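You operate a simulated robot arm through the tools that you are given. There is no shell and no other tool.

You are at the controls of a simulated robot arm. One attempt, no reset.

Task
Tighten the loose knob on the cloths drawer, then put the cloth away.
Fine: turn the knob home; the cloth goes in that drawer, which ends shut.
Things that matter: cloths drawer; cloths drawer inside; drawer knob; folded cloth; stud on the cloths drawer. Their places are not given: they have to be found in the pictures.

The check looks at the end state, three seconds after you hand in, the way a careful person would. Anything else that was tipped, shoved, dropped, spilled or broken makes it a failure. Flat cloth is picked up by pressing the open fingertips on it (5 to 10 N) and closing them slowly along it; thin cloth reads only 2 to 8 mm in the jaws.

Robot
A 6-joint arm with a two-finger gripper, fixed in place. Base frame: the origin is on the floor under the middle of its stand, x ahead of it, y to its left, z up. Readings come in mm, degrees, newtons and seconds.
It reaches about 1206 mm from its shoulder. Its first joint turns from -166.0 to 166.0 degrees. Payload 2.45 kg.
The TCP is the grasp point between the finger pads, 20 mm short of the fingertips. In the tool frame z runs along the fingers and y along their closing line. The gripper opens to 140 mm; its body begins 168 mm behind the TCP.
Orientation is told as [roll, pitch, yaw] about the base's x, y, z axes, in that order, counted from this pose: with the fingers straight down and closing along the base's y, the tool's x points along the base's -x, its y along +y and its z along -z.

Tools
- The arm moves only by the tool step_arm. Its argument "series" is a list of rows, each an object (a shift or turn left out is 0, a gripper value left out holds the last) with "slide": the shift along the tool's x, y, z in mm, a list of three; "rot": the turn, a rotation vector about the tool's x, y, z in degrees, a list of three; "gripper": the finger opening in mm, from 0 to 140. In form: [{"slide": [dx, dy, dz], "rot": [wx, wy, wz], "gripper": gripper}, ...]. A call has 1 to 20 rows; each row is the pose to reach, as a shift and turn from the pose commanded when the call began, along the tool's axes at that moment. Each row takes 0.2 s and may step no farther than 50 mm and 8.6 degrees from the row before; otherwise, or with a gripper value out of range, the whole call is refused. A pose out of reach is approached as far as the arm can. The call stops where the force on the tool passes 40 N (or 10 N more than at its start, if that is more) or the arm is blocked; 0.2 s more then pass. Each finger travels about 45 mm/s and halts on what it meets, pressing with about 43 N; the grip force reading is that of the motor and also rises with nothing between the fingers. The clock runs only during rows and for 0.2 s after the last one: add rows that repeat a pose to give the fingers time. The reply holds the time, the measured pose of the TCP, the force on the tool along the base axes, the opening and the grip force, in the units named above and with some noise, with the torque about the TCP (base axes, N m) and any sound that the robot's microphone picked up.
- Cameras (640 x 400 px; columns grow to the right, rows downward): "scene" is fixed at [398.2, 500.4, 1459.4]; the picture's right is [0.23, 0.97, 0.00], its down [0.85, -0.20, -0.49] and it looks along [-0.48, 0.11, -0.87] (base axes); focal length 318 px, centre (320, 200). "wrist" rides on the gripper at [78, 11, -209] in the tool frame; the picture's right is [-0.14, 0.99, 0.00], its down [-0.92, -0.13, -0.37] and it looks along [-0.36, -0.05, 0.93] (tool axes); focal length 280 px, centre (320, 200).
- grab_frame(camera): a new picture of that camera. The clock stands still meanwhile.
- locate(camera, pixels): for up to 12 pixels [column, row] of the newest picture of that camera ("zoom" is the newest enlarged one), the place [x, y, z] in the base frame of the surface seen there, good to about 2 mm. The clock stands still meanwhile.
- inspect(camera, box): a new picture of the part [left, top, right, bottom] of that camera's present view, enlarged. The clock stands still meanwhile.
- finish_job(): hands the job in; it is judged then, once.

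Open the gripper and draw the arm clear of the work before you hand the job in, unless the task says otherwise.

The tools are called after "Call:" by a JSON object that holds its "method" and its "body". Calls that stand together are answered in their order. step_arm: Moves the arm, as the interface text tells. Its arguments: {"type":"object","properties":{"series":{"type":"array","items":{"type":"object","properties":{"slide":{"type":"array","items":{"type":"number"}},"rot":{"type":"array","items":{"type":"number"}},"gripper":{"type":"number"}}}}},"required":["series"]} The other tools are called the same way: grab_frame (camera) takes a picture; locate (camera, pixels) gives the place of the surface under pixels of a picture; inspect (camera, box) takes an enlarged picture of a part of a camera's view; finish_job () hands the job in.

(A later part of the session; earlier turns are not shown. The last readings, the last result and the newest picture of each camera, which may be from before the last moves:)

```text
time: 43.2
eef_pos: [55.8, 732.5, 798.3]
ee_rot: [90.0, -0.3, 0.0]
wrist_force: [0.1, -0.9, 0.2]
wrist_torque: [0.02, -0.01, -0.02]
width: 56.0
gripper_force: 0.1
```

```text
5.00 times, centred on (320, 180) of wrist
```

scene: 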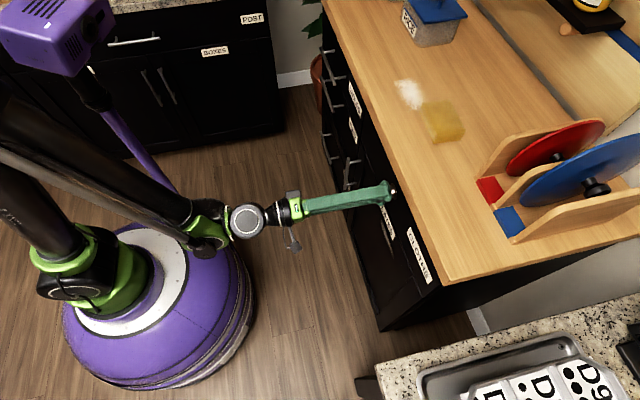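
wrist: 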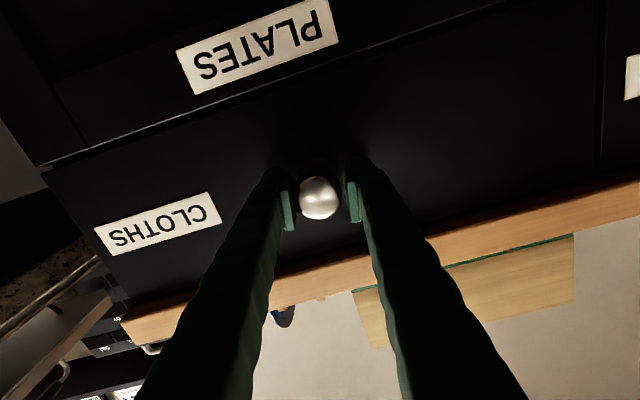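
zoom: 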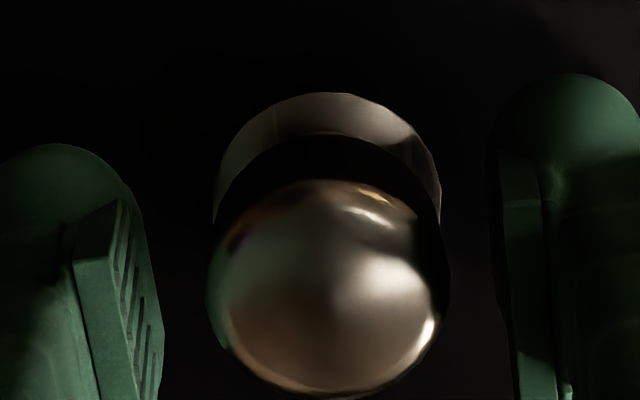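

Unloaded, the knob stays put with its rim at 276 px. The knob sits ~1 mm off my tool centre, so I shift (+1.5 tool x, +1.1 tool y), regrip, and give a final check turn.

Call:
{"method": "step_arm", "body": {"series": [{"slide": [1.5, 1.1, 0], "gripper": 50}, {"slide": [1.5, 1.1, 0], "gripper": 42}, {"slide": [1.5, 1.1, 0], "gripper": 36}, {"slide": [1.5, 1.1, 0], "gripper": 31}, {"slide": [1.5, 1.1, 0], "gripper": 28}, {"slide": [1.5, 1.1, 0], "gripper": 28}]}}

Call:
{"method": "step_arm", "body": {"series": [{"rot": [0, 0, 4]}, {"rot": [0, 0, 8]}, {"rot": [0, 0, 12]}]}}

Call:
{"method": "step_arm", "body": {"series": [{"rot": [0, 0, 4]}, {"rot": [0, 0, 8]}, {"rot": [0, 0, 12]}]}}

```text
time: 44.6
eef_pos: [55.5, 731.3, 800.2]
ee_rot: [90.0, -0.1, -0.1]
wrist_force: [-1.0, 0.4, -0.7]
wrist_torque: [-0.03, 0.0, 0.01]
width: 34.5
gripper_force: 42.8
```

```text
time: 45.4
eef_pos: [56.1, 732.3, 800.7]
ee_rot: [90.0, 11.9, 0.0]
wrist_force: [4.1, 0.1, -11.7]
wrist_torque: [-0.1, -1.0, -0.07]
width: 35.3
gripper_force: 43.3
```

```text
time: 46.2
eef_pos: [54.7, 732.9, 800.3]
ee_rot: [90.0, 23.7, 0.0]
wrist_force: [-1.3, -1.8, -9.3]
wrist_torque: [-0.03, -0.6, 0.05]
width: 35.9
gripper_force: 43.1
```

Torque hit −1.0 N·m within 12° and then slipped, so the knob is home. I do one more release, unwind 24°, regrip and nudge to confirm.

Call:
{"method": "step_arm", "body": {"series": [{"gripper": 45}, {"gripper": 50}, {"rot": [0, 0, -8], "gripper": 50}, {"rot": [0, 0, -16], "gripper": 50}, {"rot": [0, 0, -24], "gripper": 50}, {"rot": [0, 0, -24], "gripper": 42}, {"rot": [0, 0, -24], "gripper": 36}, {"rot": [0, 0, -24], "gripper": 30}, {"rot": [0, 0, -24], "gripper": 26}, {"rot": [0, 0, -24], "gripper": 26}]}}

Call:
{"method": "step_arm", "body": {"series": [{"rot": [0, 0, 3]}, {"rot": [0, 0, 6]}]}}

Call:
{"method": "step_arm", "body": {"series": [{"rot": [0, 0, 3]}, {"rot": [0, 0, 6]}]}}

Call:
{"method": "step_arm", "body": {"series": [{"rot": [0, 0, 3]}, {"rot": [0, 0, 6]}]}}

```text
time: 48.4
eef_pos: [55.1, 731.6, 799.6]
ee_rot: [90.0, -0.2, 0.0]
wrist_force: [-0.7, 0.1, 9.3]
wrist_torque: [0.09, -0.03, 0.03]
width: 34.4
gripper_force: 42.9
```

```text
time: 49.0
eef_pos: [53.6, 732.2, 799.7]
ee_rot: [89.9, 5.9, 0.0]
wrist_force: [-2.6, 0.3, 3.8]
wrist_torque: [0.03, -0.89, 0.06]
width: 34.6
gripper_force: 42.8
```

```text
time: 49.6
eef_pos: [54.5, 732.4, 799.5]
ee_rot: [90.1, 11.8, 0.0]
wrist_force: [2.5, -2.0, -8.4]
wrist_torque: [-0.06, -1.0, -0.04]
width: 35.1
gripper_force: 43.4
```

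```text
time: 50.2
eef_pos: [54.3, 732.8, 800.4]
ee_rot: [90.0, 17.8, 0.0]
wrist_force: [-0.5, -0.1, 4.3]
wrist_torque: [0.05, -0.83, 0.03]
width: 35.5
gripper_force: 43.0
```

Torque again rises at once to about −1.0 N·m, so the knob is tight. I release, unwind 18°, regrip evenly and pull the drawer out 60 mm as a first test.

Call:
{"method": "step_arm", "body": {"series": [{"gripper": 45}, {"gripper": 50}, {"rot": [0, 0, -9], "gripper": 50}, {"rot": [0, 0, -17.6], "gripper": 50}, {"rot": [0, 0, -17.6], "gripper": 42}, {"rot": [0, 0, -17.6], "gripper": 36}, {"rot": [0, 0, -17.6], "gripper": 30}, {"rot": [0, 0, -17.6], "gripper": 26}, {"rot": [0, 0, -17.6], "gripper": 26}]}}

```text
refused: row 3 steps farther than a row can; nothing moved
```

Row 3 stepped more than 8.6°; I repeat with smaller rotation steps.

Call:
{"method": "step_arm", "body": {"series": [{"gripper": 45}, {"gripper": 50}, {"rot": [0, 0, -6], "gripper": 50}, {"rot": [0, 0, -12], "gripper": 50}, {"rot": [0, 0, -18], "gripper": 50}, {"rot": [0, 0, -18], "gripper": 42}, {"rot": [0, 0, -18], "gripper": 36}, {"rot": [0, 0, -18], "gripper": 30}, {"rot": [0, 0, -18], "gripper": 26}, {"rot": [0, 0, -18], "gripper": 26}]}}

Call:
{"method": "step_arm", "body": {"series": [{"slide": [0, 0, -5]}, {"slide": [0, 0, -15]}, {"slide": [0, 0, -30]}, {"slide": [0, 0, -45]}, {"slide": [0, 0, -60]}, {"slide": [0, 0, -60]}]}}

Call:
{"method": "grab_frame", "body": {"camera": "scene"}}

```text
time: 52.4
eef_pos: [54.8, 731.9, 800.3]
ee_rot: [90.0, -0.2, 0.1]
wrist_force: [1.0, -0.4, -4.1]
wrist_torque: [-0.07, -0.01, 0.02]
width: 34.5
gripper_force: 42.9
```

```text
time: 53.6
eef_pos: [55.5, 676.9, 800.4]
ee_rot: [90.0, -0.2, 0.0]
wrist_force: [3.1, 0.5, 33.7]
wrist_torque: [0.49, -0.01, 0.0]
width: 34.4
gripper_force: 42.8
stopped in row 5: the force on the tool passed its limit at 42 N (the readings are from after the stop); the commanded pose is now the measured one
```

```text
taken
```

scene: 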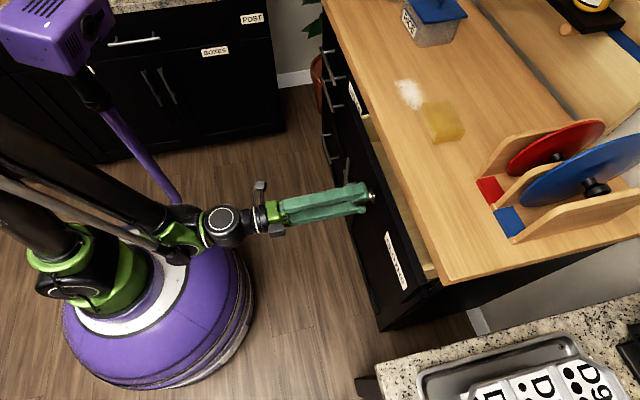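

The drawer slid out ~55 mm but a vertical load built up (+34 N), so it stopped. I relieve it by moving up ~1.5 mm and read again.

Call:
{"method": "step_arm", "body": {"series": [{"slide": [0, 1.0, 0]}, {"slide": [0, 1.5, 0]}, {"slide": [0, 1.5, 0]}]}}

Call:
{"method": "inspect", "body": {"camera": "scene", "box": [330, 130, 450, 300]}}

```text
time: 54.4
eef_pos: [54.8, 677.2, 799.7]
ee_rot: [89.9, -0.2, -0.1]
wrist_force: [9.6, 0.5, -16.2]
wrist_torque: [-0.49, -0.01, -0.18]
width: 34.4
gripper_force: 43.5
```

```text
2.35 times, centred on (390, 215) of scene
```

zoom: 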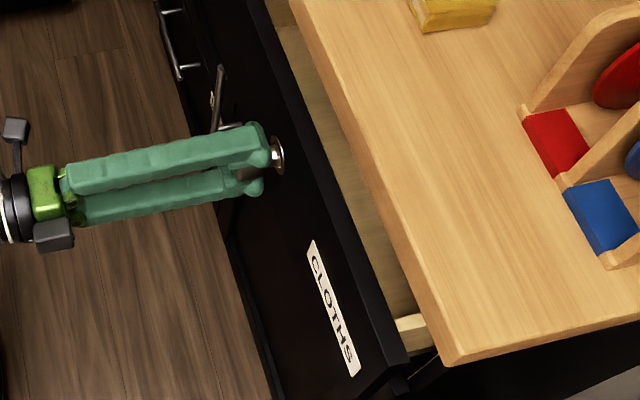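

Vertical load flipped to −16 N, so I back off 0.4 mm and keep pulling 50 mm more at a slower pace.

Call:
{"method": "step_arm", "body": {"series": [{"slide": [0, -0.4, 0]}, {"slide": [0, -0.4, -8]}, {"slide": [0, -0.4, -16]}, {"slide": [0, -0.4, -24]}, {"slide": [0, -0.4, -32]}, {"slide": [0, -0.4, -40]}, {"slide": [0, -0.4, -40]}]}}

```text
time: 56.0
eef_pos: [54.7, 637.2, 800.5]
ee_rot: [90.0, -0.1, 0.1]
wrist_force: [0.7, -0.7, 12.8]
wrist_torque: [0.11, -0.02, -0.02]
width: 34.3
gripper_force: 43.1
```

Good: 95 mm open at y≈637 with a mild +13 N vertical. I continue 50 mm with a small upward compensation.

Call:
{"method": "step_arm", "body": {"series": [{"slide": [0, 0.4, -8]}, {"slide": [0, 0.5, -16]}, {"slide": [0, 0.6, -24]}, {"slide": [0, 0.7, -32]}, {"slide": [0, 0.8, -40]}, {"slide": [0, 0.9, -48]}, {"slide": [0, 0.9, -48]}]}}

Call:
{"method": "grab_frame", "body": {"camera": "scene"}}

```text
time: 57.0
eef_pos: [54.4, 610.2, 799.2]
ee_rot: [89.9, -0.2, 0.0]
wrist_force: [1.3, -0.7, -39.3]
wrist_torque: [-0.51, 0.0, 0.09]
width: 34.3
gripper_force: 43.3
stopped in row 4: the force on the tool passed its limit at 45 N (the readings are from after the stop); the commanded pose is now the measured one
```

```text
taken
```

scene: 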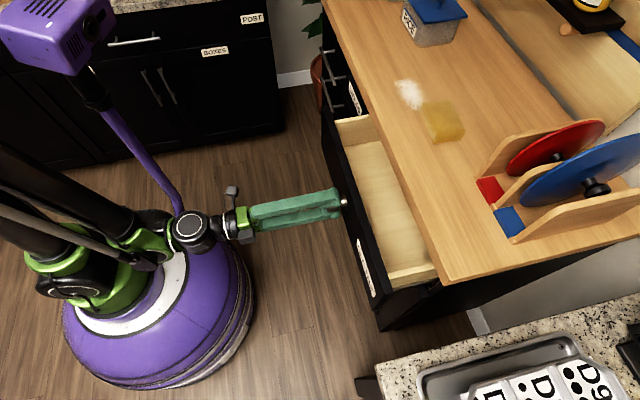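

The drawer is now ~122 mm open with its pale interior visible at (395,190), but the arm is getting folded up, and the load again hit the limit. I release the knob, turn the open fingers +90° (clockwise) around it so they flank it sideways, then lift clear.

Call:
{"method": "step_arm", "body": {"series": [{"gripper": 45}, {"gripper": 60}, {"gripper": 64}, {"rot": [0, 0, 8], "gripper": 64}, {"rot": [0, 0, 16], "gripper": 64}, {"rot": [0, 0, 24], "gripper": 64}, {"rot": [0, 0, 32], "gripper": 64}, {"rot": [0, 0, 40], "gripper": 64}, {"rot": [0, 0, 48], "gripper": 64}, {"rot": [0, 0, 56], "gripper": 64}, {"rot": [0, 0, 64], "gripper": 64}, {"rot": [0, 0, 72], "gripper": 64}, {"rot": [0, 0, 80], "gripper": 64}, {"rot": [0, 0, 88], "gripper": 64}, {"rot": [0, 0, 88], "gripper": 64}]}}

Call:
{"method": "inspect", "body": {"camera": "scene", "box": [310, 130, 430, 230]}}

Call:
{"method": "inspect", "body": {"camera": "wrist", "box": [220, 120, 420, 280]}}

```text
time: 60.1
eef_pos: [55.1, 609.2, 801.2]
ee_rot: [89.4, 87.8, -0.7]
wrist_force: [-0.6, 0.6, -0.1]
wrist_torque: [0.02, -0.01, 0.0]
width: 64.0
gripper_force: 0.1
```

```text
4.00 times, centred on (370, 180) of scene
```

zoom: 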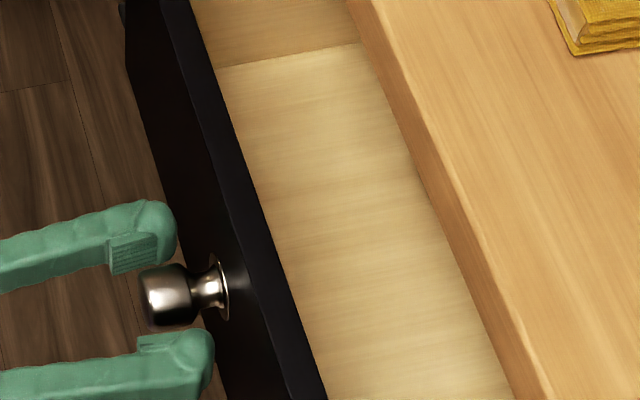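

```text
2.50 times, centred on (320, 200) of wrist
```

zoom: 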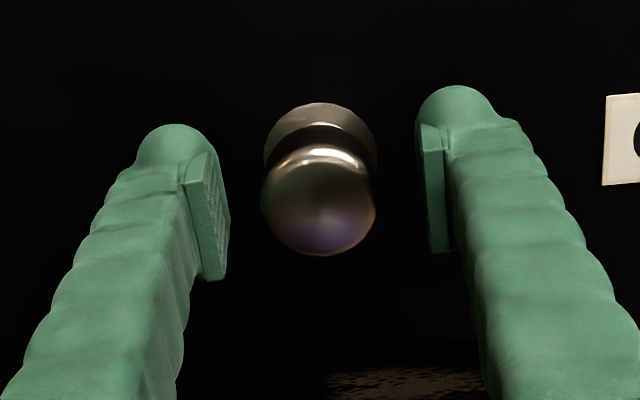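

The fingers now flank the knob left and right with clearance. I lift 60 mm straight up, then swing the fingers to point down above the drawer gap.

Call:
{"method": "step_arm", "body": {"series": [{"slide": [20, 0, 0]}, {"slide": [45, 0, 0]}, {"slide": [75, 0, 0]}, {"slide": [105, 0, 5], "rot": [0, -8, 0]}, {"slide": [125, 0, 15], "rot": [0, -16, 0]}, {"slide": [140, 0, 25], "rot": [0, -24, 0]}, {"slide": [150, 0, 35], "rot": [0, -32, 0]}, {"slide": [160, 0, 45], "rot": [0, -40, 0]}, {"slide": [165, 0, 55], "rot": [0, -48, 0]}, {"slide": [170, 0, 63], "rot": [0, -56, 0]}, {"slide": [170, 0, 71], "rot": [0, -64, 0]}, {"slide": [170, 0, 79], "rot": [0, -72, 0]}, {"slide": [170, 0, 86], "rot": [0, -80, 0]}, {"slide": [170, 0, 86], "rot": [0, -88, 0]}, {"slide": [170, 0, 86], "rot": [0, -88, 0]}]}}

Call:
{"method": "grab_frame", "body": {"camera": "scene"}}

Call:
{"method": "grab_frame", "body": {"camera": "wrist"}}

```text
time: 63.4
eef_pos: [89.6, 690.1, 973.6]
ee_rot: [0.9, 2.0, -87.1]
wrist_force: [-0.6, 0.6, 0.0]
wrist_torque: [0.03, 0.0, 0.0]
width: 63.9
gripper_force: 0.1
out of reach, approached as far as the arm can: row 4, 7, 8, 9, 10, 11, 12, 13, 14, 15
```

```text
taken
```

scene: 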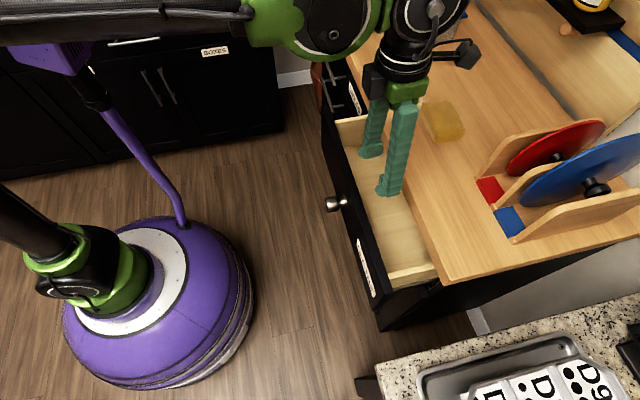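

```text
taken
```

wrist: 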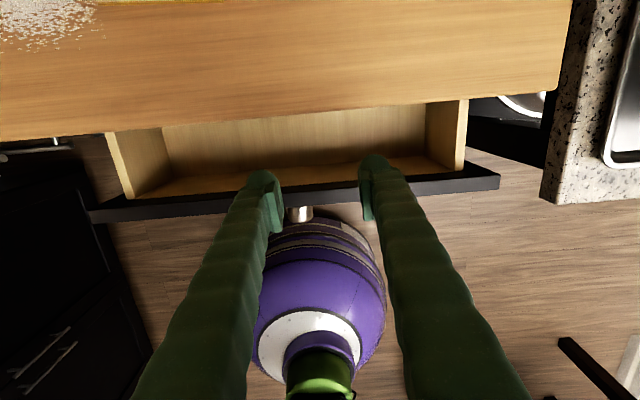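

The arm ended at (90, 690, 974), off in x because of a joint limit in this wrist turn, but the view of the open drawer is good. I locate the drawer front's top edge, inner walls and floor.

Call:
{"method": "locate", "body": {"camera": "wrist", "pixels": [[150, 206], [450, 184], [150, 214], [320, 182], [330, 172], [300, 140], [440, 140], [140, 170], [200, 180], [465, 175], [300, 213], [340, 105]]}}

Call:
{"method": "locate", "body": {"camera": "scene", "pixels": [[336, 204], [345, 200], [350, 190], [356, 190], [378, 300], [385, 298], [410, 275], [400, 240], [430, 262], [345, 128], [372, 150], [350, 140]]}}

```text
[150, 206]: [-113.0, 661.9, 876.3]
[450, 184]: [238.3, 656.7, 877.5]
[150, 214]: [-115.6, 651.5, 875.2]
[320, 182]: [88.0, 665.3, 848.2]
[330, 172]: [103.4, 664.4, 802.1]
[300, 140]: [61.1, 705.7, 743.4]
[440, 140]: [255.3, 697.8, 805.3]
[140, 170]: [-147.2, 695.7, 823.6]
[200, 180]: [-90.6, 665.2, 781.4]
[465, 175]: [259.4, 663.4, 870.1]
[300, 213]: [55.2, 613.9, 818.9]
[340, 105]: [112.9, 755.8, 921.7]
```

```text
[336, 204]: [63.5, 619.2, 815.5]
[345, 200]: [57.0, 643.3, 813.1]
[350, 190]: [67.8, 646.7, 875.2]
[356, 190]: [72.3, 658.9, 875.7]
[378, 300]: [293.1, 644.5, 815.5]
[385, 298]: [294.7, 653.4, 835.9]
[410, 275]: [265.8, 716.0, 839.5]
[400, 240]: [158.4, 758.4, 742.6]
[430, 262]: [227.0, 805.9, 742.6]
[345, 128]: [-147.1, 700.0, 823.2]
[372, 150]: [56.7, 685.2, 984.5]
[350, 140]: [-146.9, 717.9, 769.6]
```

The drawer front is 20 mm thick (y 645–665, top z≈876), the interior spans x −147…255 with floor z≈743, leaving 85 mm clear to the counter edge. I unwind the wrist to yaw 0 at this height and close the fingers, to hook the panel from inside and pull further.

Call:
{"method": "step_arm", "body": {"series": [{"slide": [2, 0, 0], "rot": [0, 0, -8], "gripper": 40}, {"slide": [4, 0, 0], "rot": [0, 0, -16], "gripper": 20}, {"slide": [6, 0, 0], "rot": [0, 0, -24], "gripper": 5}, {"slide": [8, 0, 0], "rot": [0, 0, -32], "gripper": 3}, {"slide": [10, 0, 0], "rot": [0, 0, -40], "gripper": 3}, {"slide": [12, 0, 0], "rot": [0, 0, -48], "gripper": 3}, {"slide": [12, 0, 0], "rot": [0, 0, -56], "gripper": 3}, {"slide": [12, 0, 0], "rot": [0, 0, -64], "gripper": 3}, {"slide": [12, 0, 0], "rot": [0, 0, -72], "gripper": 3}, {"slide": [12, 0, 0], "rot": [0, 0, -80], "gripper": 3}, {"slide": [12, 0, 0], "rot": [0, 0, -88], "gripper": 3}, {"slide": [12, 0, 0], "rot": [0, 0, -88], "gripper": 3}]}}

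Call:
{"method": "grab_frame", "body": {"camera": "scene"}}

Call:
{"method": "grab_frame", "body": {"camera": "wrist"}}

```text
time: 66.0
eef_pos: [89.2, 704.6, 971.0]
ee_rot: [2.1, -0.9, 0.9]
wrist_force: [0.5, -0.1, 0.2]
wrist_torque: [0.01, 0.01, 0.03]
width: 2.9
gripper_force: 0.1
```

```text
taken
```

scene: 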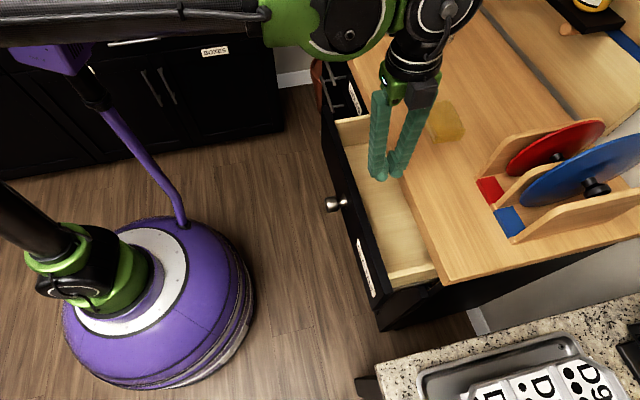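

```text
taken
```

wrist: 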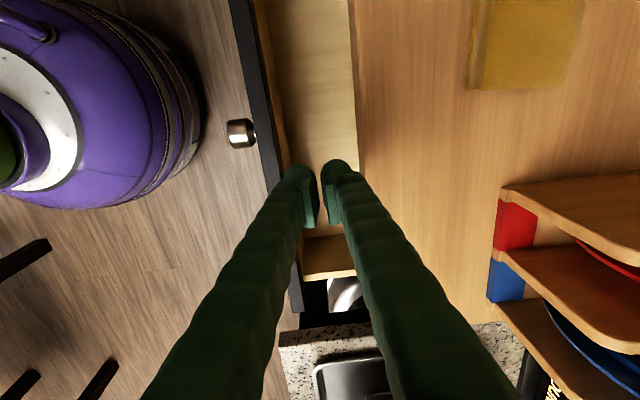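

Both fingertips now sit over the drawer gap (pixels (305,180) and (340,170)); the tool is ~2° tilted at (89, 705, 971). I level it and descend to z≈850 so the closed tips reach 46 mm below the panel's top edge.

Call:
{"method": "step_arm", "body": {"series": [{"slide": [0, 1.5, 0], "rot": [2.1, 0.9, 0.9]}, {"slide": [0, 3, 0], "rot": [2.1, 0.9, 0.9]}, {"slide": [0, 3, 30], "rot": [2.1, 0.9, 0.9]}, {"slide": [0, 3, 60], "rot": [2.1, 0.9, 0.9]}, {"slide": [0, 3, 60], "rot": [2.1, 0.9, 0.9]}]}}

Call:
{"method": "inspect", "body": {"camera": "scene", "box": [310, 90, 470, 290]}}

Call:
{"method": "grab_frame", "body": {"camera": "wrist"}}

```text
time: 67.2
eef_pos: [89.9, 711.5, 911.3]
ee_rot: [0.0, 0.1, 0.0]
wrist_force: [-0.8, 0.2, -1.3]
wrist_torque: [-0.05, -0.04, -0.03]
width: 3.0
gripper_force: 0.0
```

```text
2.00 times, centred on (390, 190) of scene
```

zoom: 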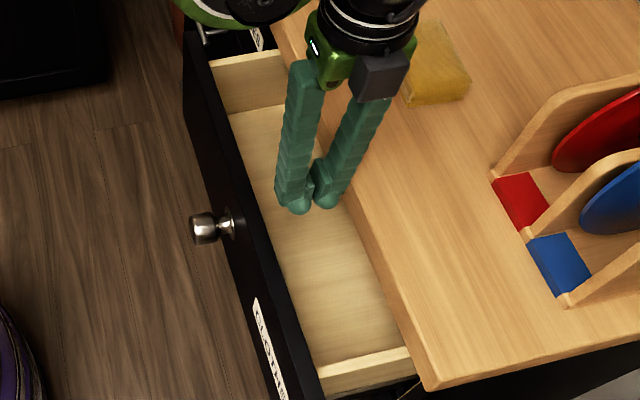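

```text
taken
```

wrist: 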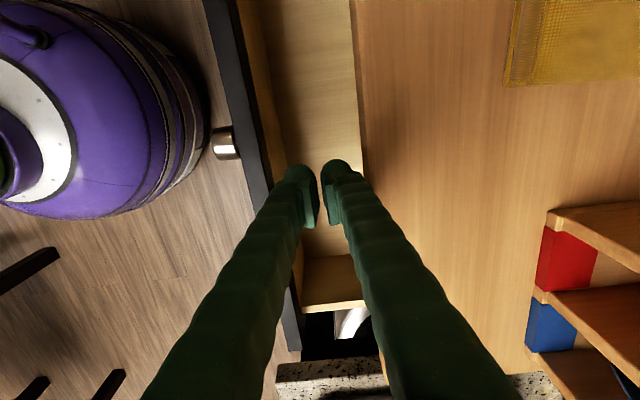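

The pair of fingertips spans about ±32 mm in y, so I shift 5 mm toward the panel (y≈706) and lower to z≈850.

Call:
{"method": "step_arm", "body": {"series": [{"slide": [0, -5, 5]}, {"slide": [0, -5, 20]}, {"slide": [0, -5, 35]}, {"slide": [0, -5, 50]}, {"slide": [0, -5, 62]}, {"slide": [0, -5, 62]}]}}

Call:
{"method": "grab_frame", "body": {"camera": "scene"}}

```text
time: 68.5
eef_pos: [90.2, 705.2, 852.0]
ee_rot: [0.0, 0.0, 0.0]
wrist_force: [-0.6, -0.1, -0.6]
wrist_torque: [0.0, -0.02, 0.02]
width: 3.0
gripper_force: 0.1
```

```text
taken
```

scene: 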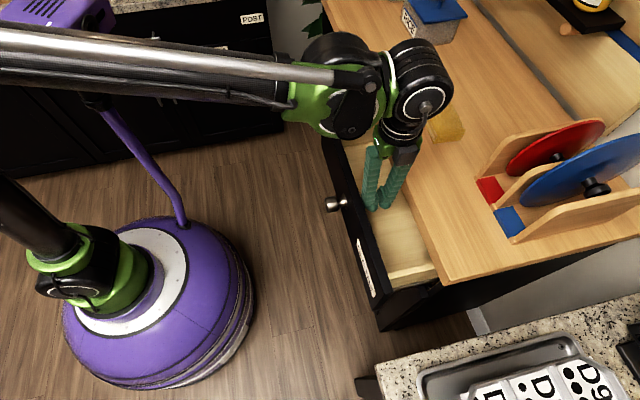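

The fingertips are inside the drawer behind the front panel with no contact. I pull toward −y by 130 mm, watching for load.

Call:
{"method": "step_arm", "body": {"series": [{"slide": [0, -8, 0]}, {"slide": [0, -20, 0]}, {"slide": [0, -32, 0]}, {"slide": [0, -44, 0]}, {"slide": [0, -56, 0]}, {"slide": [0, -68, 0]}, {"slide": [0, -80, 0]}, {"slide": [0, -92, 0]}, {"slide": [0, -104, 0]}, {"slide": [0, -116, 0]}, {"slide": [0, -126, 0]}, {"slide": [0, -126, 0]}]}}

Call:
{"method": "grab_frame", "body": {"camera": "scene"}}

```text
time: 71.2
eef_pos: [90.4, 577.5, 850.7]
ee_rot: [-0.1, 0.1, 0.0]
wrist_force: [-0.6, 0.4, -0.1]
wrist_torque: [0.0, -0.02, 0.0]
width: 2.6
gripper_force: 0.0
```

```text
taken
```

scene: 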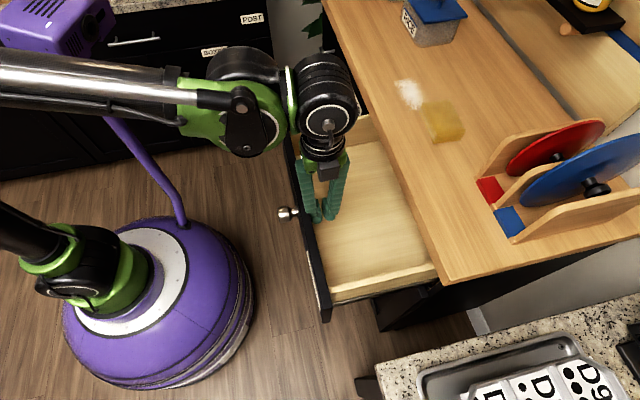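

The drawer followed smoothly and is now far out (front edge near (305,220)). I lift the fingers straight up, easing 10 mm away from the panel first.

Call:
{"method": "step_arm", "body": {"series": [{"slide": [0, 6, 0]}, {"slide": [0, 12, 0]}, {"slide": [0, 12, -30]}, {"slide": [0, 12, -60]}, {"slide": [0, 12, -100]}, {"slide": [0, 12, -145]}, {"slide": [0, 12, -190]}, {"slide": [0, 12, -230]}, {"slide": [0, 12, -230]}]}}

Call:
{"method": "grab_frame", "body": {"camera": "scene"}}

Call:
{"method": "grab_frame", "body": {"camera": "wrist"}}

```text
time: 73.2
eef_pos: [92.5, 590.4, 1080.3]
ee_rot: [0.0, 0.1, 0.0]
wrist_force: [0.1, -0.3, 0.5]
wrist_torque: [-0.01, -0.01, 0.01]
width: 2.7
gripper_force: 0.0
```

```text
taken
```

scene: 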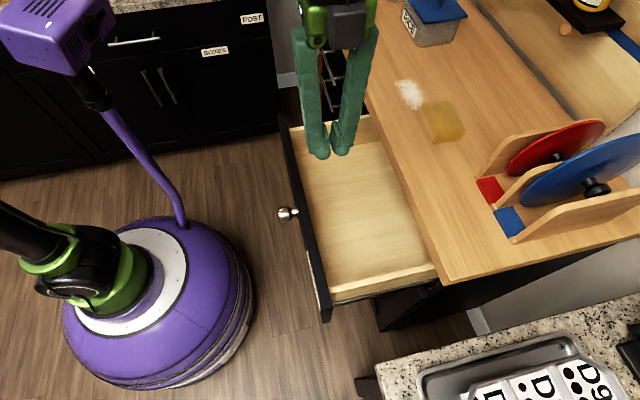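

```text
taken
```

wrist: 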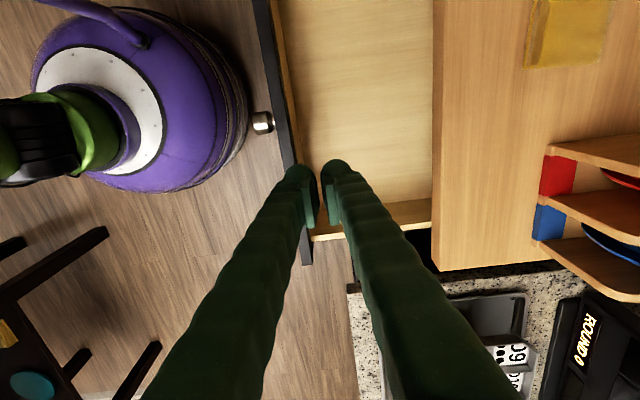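

The drawer is open and empty. I measure its new front position and the knob, then plan the cloth pick.

Call:
{"method": "locate", "body": {"camera": "scene", "pixels": [[303, 200], [309, 200], [285, 214], [297, 212], [360, 220], [340, 240], [400, 250], [430, 265], [335, 285], [355, 140], [395, 180], [318, 290]]}}

Call:
{"method": "inspect", "body": {"camera": "scene", "box": [270, 190, 320, 230]}}

Call:
{"method": "inspect", "body": {"camera": "scene", "box": [390, 70, 490, 150]}}

```text
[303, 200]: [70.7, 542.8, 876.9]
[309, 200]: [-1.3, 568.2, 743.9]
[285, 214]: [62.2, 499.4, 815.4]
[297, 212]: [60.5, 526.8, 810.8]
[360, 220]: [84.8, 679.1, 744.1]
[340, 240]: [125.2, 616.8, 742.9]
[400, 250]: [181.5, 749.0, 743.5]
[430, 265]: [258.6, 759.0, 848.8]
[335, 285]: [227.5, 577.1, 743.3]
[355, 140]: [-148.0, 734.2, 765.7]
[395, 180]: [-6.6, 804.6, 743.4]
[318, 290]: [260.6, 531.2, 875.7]
```

```text
10.00 times, centred on (295, 210) of scene
```

zoom: 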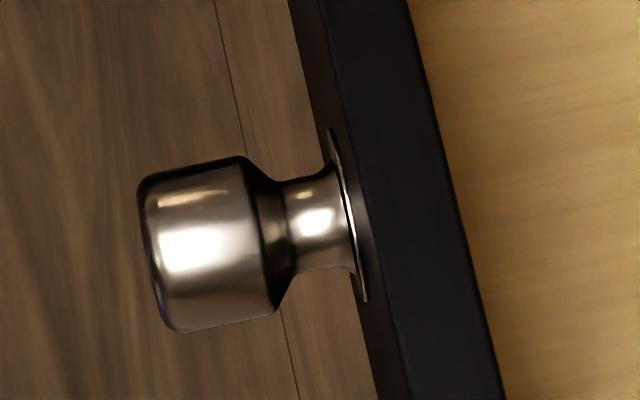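

```text
5.00 times, centred on (440, 110) of scene
```

zoom: 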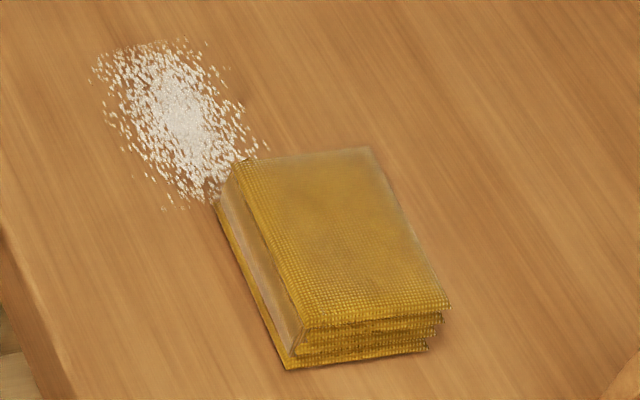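

From the side, the knob's rim sits flush on its plate, so it's home; the drawer is open with ~200 mm clear (y 552–750). The cloth centre is about (−19, 874), top z≈954, rotated about −4.6°, so I move above it with fingers opening to 110 mm.

Call:
{"method": "step_arm", "body": {"series": [{"slide": [10, 25, 0], "rot": [0, 0, 1], "gripper": 30}, {"slide": [25, 60, 0], "rot": [0, 0, 2], "gripper": 50}, {"slide": [40, 100, 0], "rot": [0, 0, 3], "gripper": 70}, {"slide": [56, 142, 0], "rot": [0, 0, 4], "gripper": 90}, {"slide": [72, 182, 0], "rot": [0, 0, 4.6], "gripper": 110}, {"slide": [87, 220, 0], "rot": [0, 0, 4.6], "gripper": 110}, {"slide": [100, 255, 0], "rot": [0, 0, 4.6], "gripper": 110}, {"slide": [108, 275, 0], "rot": [0, 0, 4.6], "gripper": 110}, {"slide": [112, 284, 0], "rot": [0, 0, 4.6], "gripper": 110}, {"slide": [112, 284, 0], "rot": [0, 0, 4.6], "gripper": 110}]}}

Call:
{"method": "grab_frame", "body": {"camera": "wrist"}}

Call:
{"method": "grab_frame", "body": {"camera": "scene"}}

```text
time: 75.3
eef_pos: [-21.4, 874.9, 1080.0]
ee_rot: [0.0, 0.1, -4.6]
wrist_force: [0.8, -0.2, 0.2]
wrist_torque: [-0.04, 0.01, 0.0]
width: 110.4
gripper_force: 0.0
```

```text
taken
```

wrist: 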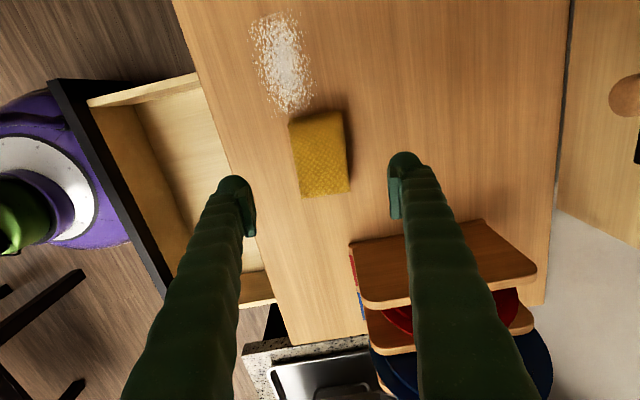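

```text
taken
```

scene: 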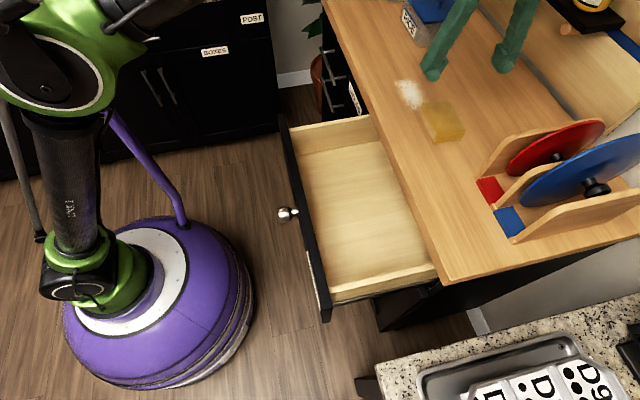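

The cloth lies at (320,153) in the wrist view, centred between the fingertips. I verify its corners with locate before descending.

Call:
{"method": "inspect", "body": {"camera": "wrist", "box": [260, 90, 380, 210]}}

Call:
{"method": "locate", "body": {"camera": "wrist", "pixels": [[292, 122], [340, 112], [347, 188], [302, 195], [297, 160], [346, 150], [320, 153], [325, 192], [315, 118], [300, 105], [290, 140], [360, 150]]}}

```text
3.33 times, centred on (320, 150) of wrist
```

zoom: 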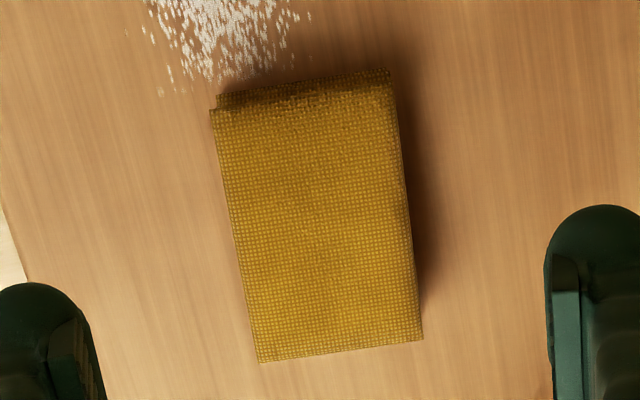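

```text
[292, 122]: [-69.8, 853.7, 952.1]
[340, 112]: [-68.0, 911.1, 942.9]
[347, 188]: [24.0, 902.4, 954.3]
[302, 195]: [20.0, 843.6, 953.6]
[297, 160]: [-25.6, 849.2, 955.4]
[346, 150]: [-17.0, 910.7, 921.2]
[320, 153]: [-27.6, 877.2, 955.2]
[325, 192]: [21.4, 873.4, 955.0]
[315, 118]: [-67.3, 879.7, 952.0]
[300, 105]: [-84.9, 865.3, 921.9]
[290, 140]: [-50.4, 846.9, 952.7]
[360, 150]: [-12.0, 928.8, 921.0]
```

Corners give a centre near (−22, 877) and a yaw of about −6°. I adjust slightly and descend to z≈946, fingers at 110 mm either side of the cloth.

Call:
{"method": "step_arm", "body": {"series": [{"slide": [0, 1, 30], "rot": [0, 0, 1.2]}, {"slide": [0, 2, 65], "rot": [0, 0, 1.2]}, {"slide": [0, 2, 95], "rot": [0, 0, 1.2]}, {"slide": [0, 2, 115], "rot": [0, 0, 1.2]}, {"slide": [0, 2, 128], "rot": [0, 0, 1.2]}, {"slide": [0, 2, 134], "rot": [0, 0, 1.2]}, {"slide": [0, 2, 134], "rot": [0, 0, 1.2]}]}}

Call:
{"method": "grab_frame", "body": {"camera": "wrist"}}

Call:
{"method": "grab_frame", "body": {"camera": "scene"}}

```text
time: 77.0
eef_pos: [-23.6, 876.7, 945.9]
ee_rot: [0.0, 0.0, -5.7]
wrist_force: [0.9, -0.4, -0.3]
wrist_torque: [-0.03, -0.03, -0.01]
width: 110.0
gripper_force: 0.0
```

```text
taken
```

wrist: 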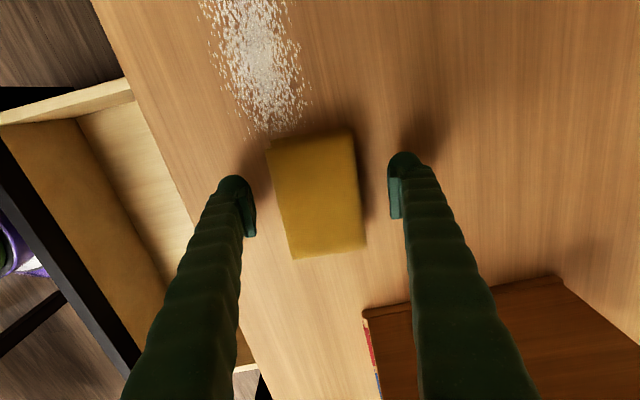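

```text
taken
```

scene: 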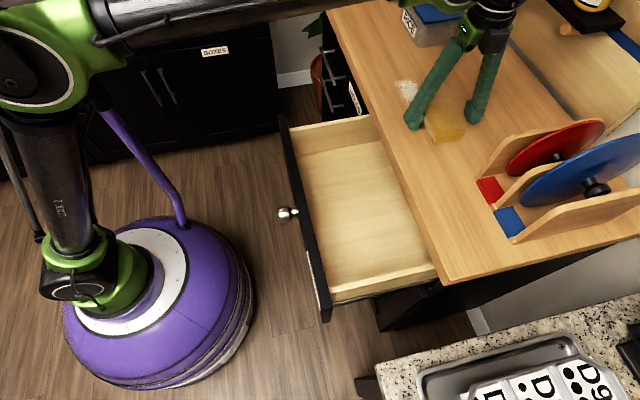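

The fingers straddle the cloth with equal clearance and no contact. I close slowly and watch the opening and the grip force.

Call:
{"method": "step_arm", "body": {"series": [{"gripper": 95}, {"gripper": 82}, {"gripper": 74}, {"gripper": 69}, {"gripper": 66}, {"gripper": 63}, {"gripper": 61}, {"gripper": 59}, {"gripper": 59}]}}

Call:
{"method": "grab_frame", "body": {"camera": "wrist"}}

```text
time: 79.0
eef_pos: [-22.8, 876.0, 946.7]
ee_rot: [0.0, 0.1, -5.8]
wrist_force: [0.0, -0.1, 2.0]
wrist_torque: [-0.02, 0.01, 0.1]
width: 64.6
gripper_force: 42.8
```

```text
taken
```

wrist: 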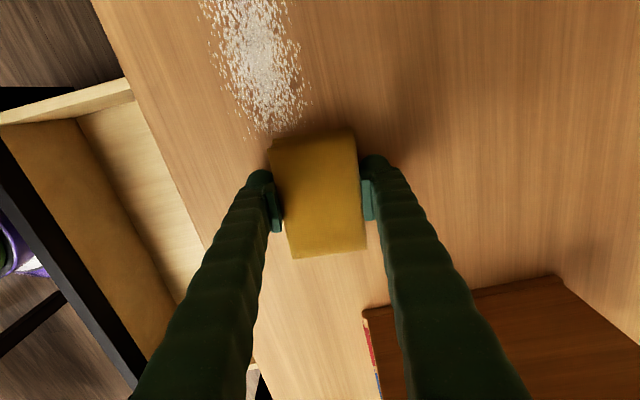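

The stack holds firm at 64.6 mm with 43 N, so it acts as one block. I lift slowly and check that it comes along.

Call:
{"method": "step_arm", "body": {"series": [{"slide": [0, 0, -3]}, {"slide": [0, 0, -8]}, {"slide": [0, 0, -15]}, {"slide": [0, 0, -25]}, {"slide": [0, 0, -40]}, {"slide": [0, 0, -40]}]}}

Call:
{"method": "grab_frame", "body": {"camera": "wrist"}}

Call:
{"method": "grab_frame", "body": {"camera": "scene"}}

```text
time: 80.3
eef_pos: [-21.5, 877.1, 988.6]
ee_rot: [0.0, 0.1, -5.9]
wrist_force: [-0.4, 0.2, -0.5]
wrist_torque: [-0.03, 0.0, -0.02]
width: 58.8
gripper_force: 0.1
```

```text
taken
```

wrist: 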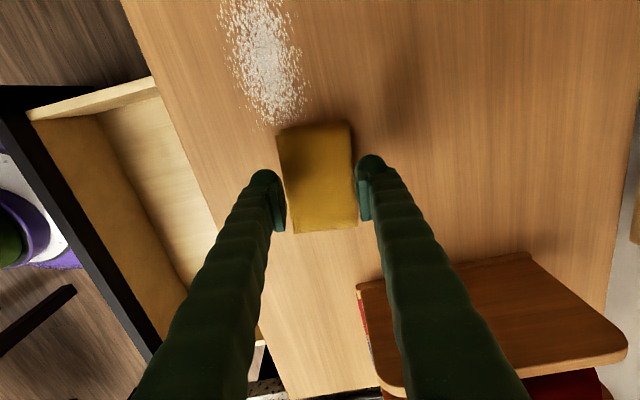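

```text
taken
```

scene: 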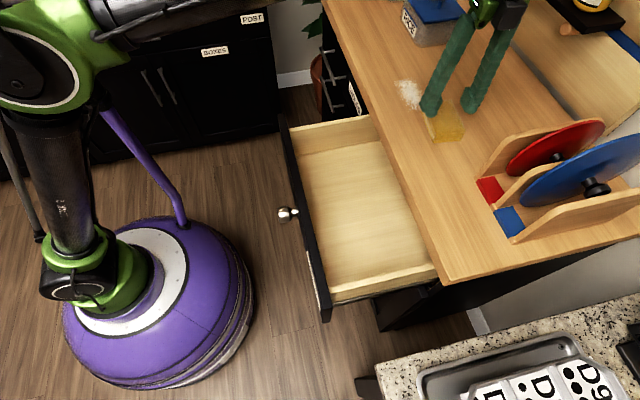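

The fingers slid off: the reading fell to the commanded 58.8 mm with no force and the cloth still lies on the counter. I look at it closely to see its state before retrying.

Call:
{"method": "inspect", "body": {"camera": "scene", "box": [400, 80, 490, 155]}}

Call:
{"method": "inspect", "body": {"camera": "wrist", "box": [240, 110, 400, 240]}}

Call:
{"method": "locate", "body": {"camera": "wrist", "pixels": [[280, 140], [350, 125], [356, 224], [295, 230], [285, 175], [353, 175], [320, 175], [270, 215], [362, 205], [325, 229], [310, 130], [330, 200]]}}

```text
5.33 times, centred on (445, 118) of scene
```

zoom: 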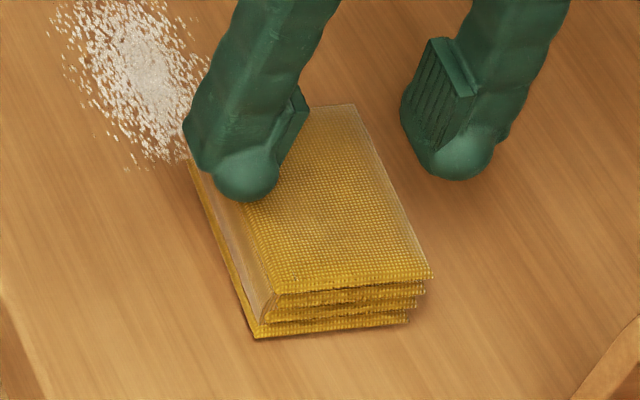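

```text
3.08 times, centred on (320, 175) of wrist
```

zoom: 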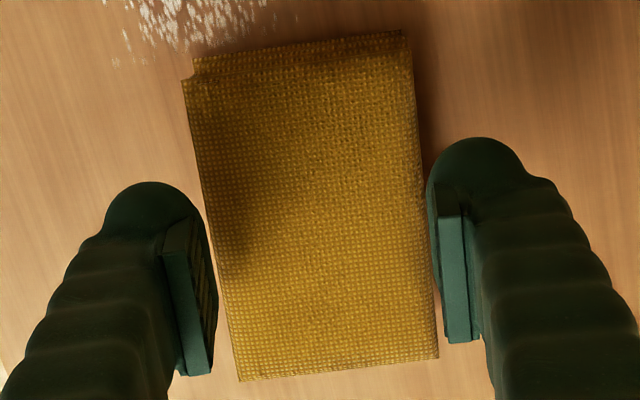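

```text
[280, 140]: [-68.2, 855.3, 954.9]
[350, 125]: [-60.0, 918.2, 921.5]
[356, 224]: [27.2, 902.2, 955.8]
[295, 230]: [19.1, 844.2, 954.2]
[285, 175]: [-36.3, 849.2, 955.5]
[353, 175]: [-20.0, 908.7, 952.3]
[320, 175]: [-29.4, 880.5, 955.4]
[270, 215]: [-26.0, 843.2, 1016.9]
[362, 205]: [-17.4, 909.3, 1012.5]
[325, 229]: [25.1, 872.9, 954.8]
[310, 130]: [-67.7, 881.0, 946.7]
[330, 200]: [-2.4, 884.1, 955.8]
```

The cloth hasn't moved or deformed. I check where the pads really sit relative to the TCP by locating points along the pad strips and bulb tips.

Call:
{"method": "inspect", "body": {"camera": "wrist", "box": [240, 110, 400, 240]}}

Call:
{"method": "locate", "body": {"camera": "zoom", "pixels": [[448, 220], [453, 260], [458, 300], [463, 338], [178, 235], [183, 280], [190, 330], [198, 370], [480, 160], [480, 190], [150, 200], [205, 300]]}}

Call:
{"method": "inspect", "body": {"camera": "scene", "box": [420, 70, 490, 130]}}

Call:
{"method": "locate", "body": {"camera": "zoom", "pixels": [[425, 150], [470, 130], [460, 50], [420, 120], [440, 190], [460, 215], [100, 230], [150, 220], [190, 170], [440, 100], [390, 130], [445, 35]]}}

```text
3.08 times, centred on (320, 175) of wrist
```

zoom: 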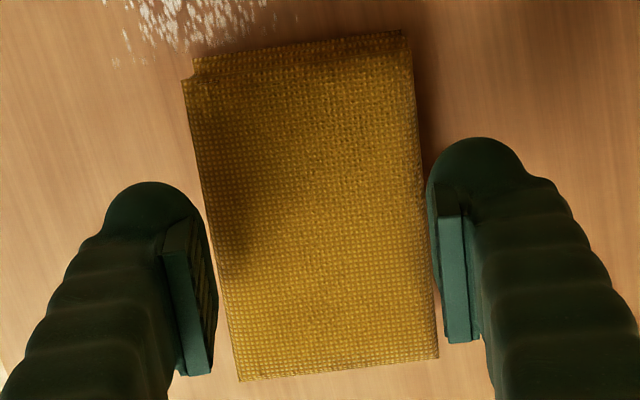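

```text
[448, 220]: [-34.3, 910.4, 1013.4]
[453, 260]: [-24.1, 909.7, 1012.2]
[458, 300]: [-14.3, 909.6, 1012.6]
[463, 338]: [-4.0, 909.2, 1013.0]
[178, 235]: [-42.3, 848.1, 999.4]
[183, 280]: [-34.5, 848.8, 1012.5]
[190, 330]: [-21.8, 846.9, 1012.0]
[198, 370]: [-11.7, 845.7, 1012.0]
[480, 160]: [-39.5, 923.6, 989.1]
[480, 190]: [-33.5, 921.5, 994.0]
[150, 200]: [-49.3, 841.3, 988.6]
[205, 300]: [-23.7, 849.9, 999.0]
```

```text
6.67 times, centred on (455, 100) of scene
```

zoom: 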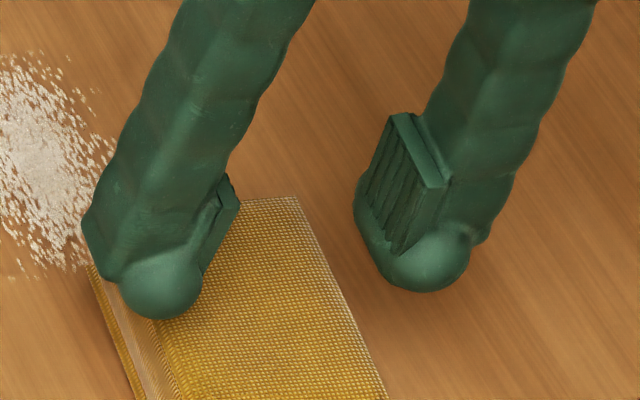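

```text
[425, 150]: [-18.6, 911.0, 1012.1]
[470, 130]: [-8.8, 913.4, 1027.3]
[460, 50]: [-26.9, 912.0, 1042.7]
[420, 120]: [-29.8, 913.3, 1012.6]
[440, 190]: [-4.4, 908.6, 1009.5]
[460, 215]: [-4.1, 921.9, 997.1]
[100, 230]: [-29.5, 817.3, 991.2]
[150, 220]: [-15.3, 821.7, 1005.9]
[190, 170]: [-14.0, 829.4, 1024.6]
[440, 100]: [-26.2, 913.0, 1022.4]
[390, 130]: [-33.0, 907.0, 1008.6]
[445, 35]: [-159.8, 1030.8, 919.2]
```

The pad's wrist-side edge is 24 mm above the TCP and its lower end only ~5 mm below it, so at z=946 it only held the rounded upper edge of the stack. I reopen, and go lower, to z≈942 (tips just above the counter at ~920).

Call:
{"method": "step_arm", "body": {"series": [{"gripper": 75}, {"gripper": 92}, {"gripper": 96}, {"slide": [0, 0, 20]}, {"slide": [0, 0, 38]}, {"slide": [0, 0, 43]}, {"slide": [0, 0, 45]}, {"slide": [0, 0, 45]}]}}

```text
time: 82.2
eef_pos: [-21.0, 878.2, 941.8]
ee_rot: [0.0, 0.1, -5.7]
wrist_force: [0.2, 0.1, -0.1]
wrist_torque: [-0.01, 0.01, 0.02]
width: 96.0
gripper_force: 0.0
```

Call:
{"method": "step_arm", "body": {"series": [{"slide": [0, 0, 1]}, {"slide": [0, 0, 1.5]}, {"slide": [0, 0, 1.5]}]}}

```text
time: 83.0
eef_pos: [-22.1, 875.6, 940.7]
ee_rot: [-0.1, 0.0, -5.8]
wrist_force: [0.5, -0.5, -0.5]
wrist_torque: [0.01, 0.0, 0.03]
width: 95.8
gripper_force: 0.2
```

Still no contact at z≈940.5. I continue in half-millimetre steps until the tips just touch the counter.

Call:
{"method": "step_arm", "body": {"series": [{"slide": [0, 0, 0.5]}, {"slide": [0, 0, 1.0]}]}}

Call:
{"method": "step_arm", "body": {"series": [{"slide": [0, 0, 0.5]}, {"slide": [0, 0, 1.0]}]}}

```text
time: 83.5
eef_pos: [-20.2, 876.2, 938.7]
ee_rot: [-0.1, 0.1, -5.8]
wrist_force: [0.3, 0.4, 0.5]
wrist_torque: [-0.02, 0.01, 0.03]
width: 96.0
gripper_force: 0.0
```

```text
time: 84.2
eef_pos: [-22.4, 876.8, 937.2]
ee_rot: [0.1, 0.2, -5.8]
wrist_force: [0.6, 0.3, -0.1]
wrist_torque: [-0.02, -0.01, -0.01]
width: 96.2
gripper_force: 0.0
```

No contact yet at z≈938; I keep probing down gently.

Call:
{"method": "step_arm", "body": {"series": [{"slide": [0, 0, 0.5]}, {"slide": [0, 0, 1.0]}]}}

Call:
{"method": "step_arm", "body": {"series": [{"slide": [0, 0, 0.5]}, {"slide": [0, 0, 1.0]}]}}

```text
time: 84.8
eef_pos: [-20.9, 876.9, 937.8]
ee_rot: [-0.1, 0.1, -5.8]
wrist_force: [-0.6, 0.3, -0.2]
wrist_torque: [-0.02, 0.01, -0.01]
width: 96.0
gripper_force: 0.1
```

```text
time: 85.3
eef_pos: [-21.3, 876.5, 937.7]
ee_rot: [0.0, 0.0, -5.8]
wrist_force: [0.9, 4.8, 11.1]
wrist_torque: [-0.21, 0.01, 0.16]
width: 95.6
gripper_force: 0.1
```

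Contact with the counter (11 N). I back up 1 mm and close firmly on the stack, commanding well below its width so the fingers keep pressing.

Call:
{"method": "step_arm", "body": {"series": [{"slide": [0, 0, -1.0], "gripper": 84}, {"slide": [0, 0, -1.0], "gripper": 76}, {"slide": [0, 0, -1.0], "gripper": 70}, {"slide": [0, 0, -1.0], "gripper": 66}, {"slide": [0, 0, -1.0], "gripper": 62}, {"slide": [0, 0, -1.0], "gripper": 58}, {"slide": [0, 0, -1.0], "gripper": 52}, {"slide": [0, 0, -1.0], "gripper": 50}, {"slide": [0, 0, -1.0], "gripper": 50}, {"slide": [0, 0, -1.0], "gripper": 50}]}}

```text
time: 86.6
eef_pos: [-22.2, 874.6, 939.1]
ee_rot: [-0.2, 0.0, -5.9]
wrist_force: [-1.5, -6.7, 23.1]
wrist_torque: [-0.25, 0.06, 0.01]
width: 66.1
gripper_force: 37.0
stopped in row 6: the force on the tool passed its limit at 41 N (the readings are from after the stop); the commanded pose is now the measured one
```

The tips press the counter as they swing in (z +23 N). I rise ~1.2 mm and continue closing onto the cloth.

Call:
{"method": "step_arm", "body": {"series": [{"slide": [0, 0, -1.2], "gripper": 64}, {"slide": [0, 0, -1.2], "gripper": 60}, {"slide": [0, 0, -1.2], "gripper": 55}, {"slide": [0, 0, -1.2], "gripper": 50}, {"slide": [0, 0, -1.2], "gripper": 50}]}}

Call:
{"method": "inspect", "body": {"camera": "wrist", "box": [220, 110, 420, 270]}}

```text
time: 87.8
eef_pos: [-21.5, 875.9, 939.6]
ee_rot: [0.0, 0.1, -5.7]
wrist_force: [1.0, -3.0, 4.5]
wrist_torque: [0.1, -0.05, -0.02]
width: 64.9
gripper_force: 43.0
```

```text
2.50 times, centred on (320, 190) of wrist
```

zoom: 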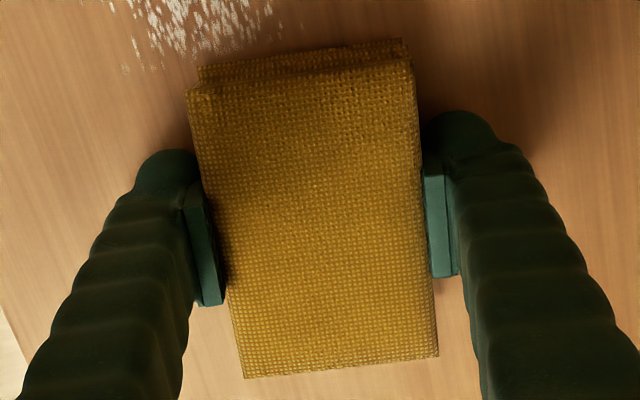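

Gripped lower now at 64.9 mm. I lift just 4 mm slowly and check the opening and grip force.

Call:
{"method": "step_arm", "body": {"series": [{"slide": [0, 0, -1]}, {"slide": [0, 0, -2]}, {"slide": [0, 0, -3]}, {"slide": [0, 0, -4]}]}}

Call:
{"method": "inspect", "body": {"camera": "scene", "box": [400, 80, 490, 155]}}

```text
time: 88.8
eef_pos: [-21.7, 876.7, 943.3]
ee_rot: [-0.2, 0.1, -5.8]
wrist_force: [0.5, 0.2, -1.1]
wrist_torque: [0.01, 0.01, 0.0]
width: 64.8
gripper_force: 43.2
```

```text
5.33 times, centred on (445, 118) of scene
```

zoom: 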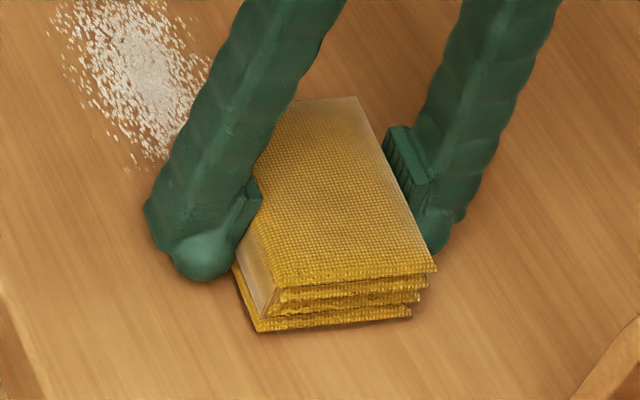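

The upper layers are moving up with the fingers (edge 290→283 px) and the grip holds at 64.8 mm. I continue up slowly another 12 mm and look.

Call:
{"method": "step_arm", "body": {"series": [{"slide": [0, 0, -2]}, {"slide": [0, 0, -4]}, {"slide": [0, 0, -6]}, {"slide": [0, 0, -8]}, {"slide": [0, 0, -10]}, {"slide": [0, 0, -12]}]}}

Call:
{"method": "inspect", "body": {"camera": "scene", "box": [400, 80, 490, 155]}}

Call:
{"method": "inspect", "body": {"camera": "wrist", "box": [220, 110, 420, 270]}}

```text
time: 90.2
eef_pos: [-21.5, 875.6, 954.4]
ee_rot: [0.0, 0.0, -5.8]
wrist_force: [0.0, 0.5, -0.8]
wrist_torque: [0.0, 0.0, -0.02]
width: 64.8
gripper_force: 43.7
```

```text
5.33 times, centred on (445, 118) of scene
```

zoom: 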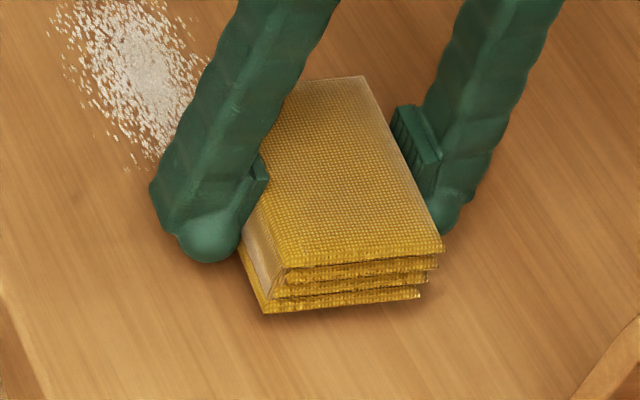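

```text
2.50 times, centred on (320, 190) of wrist
```

zoom: 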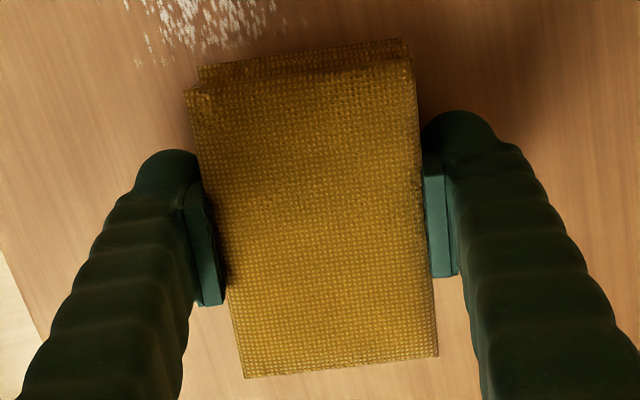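

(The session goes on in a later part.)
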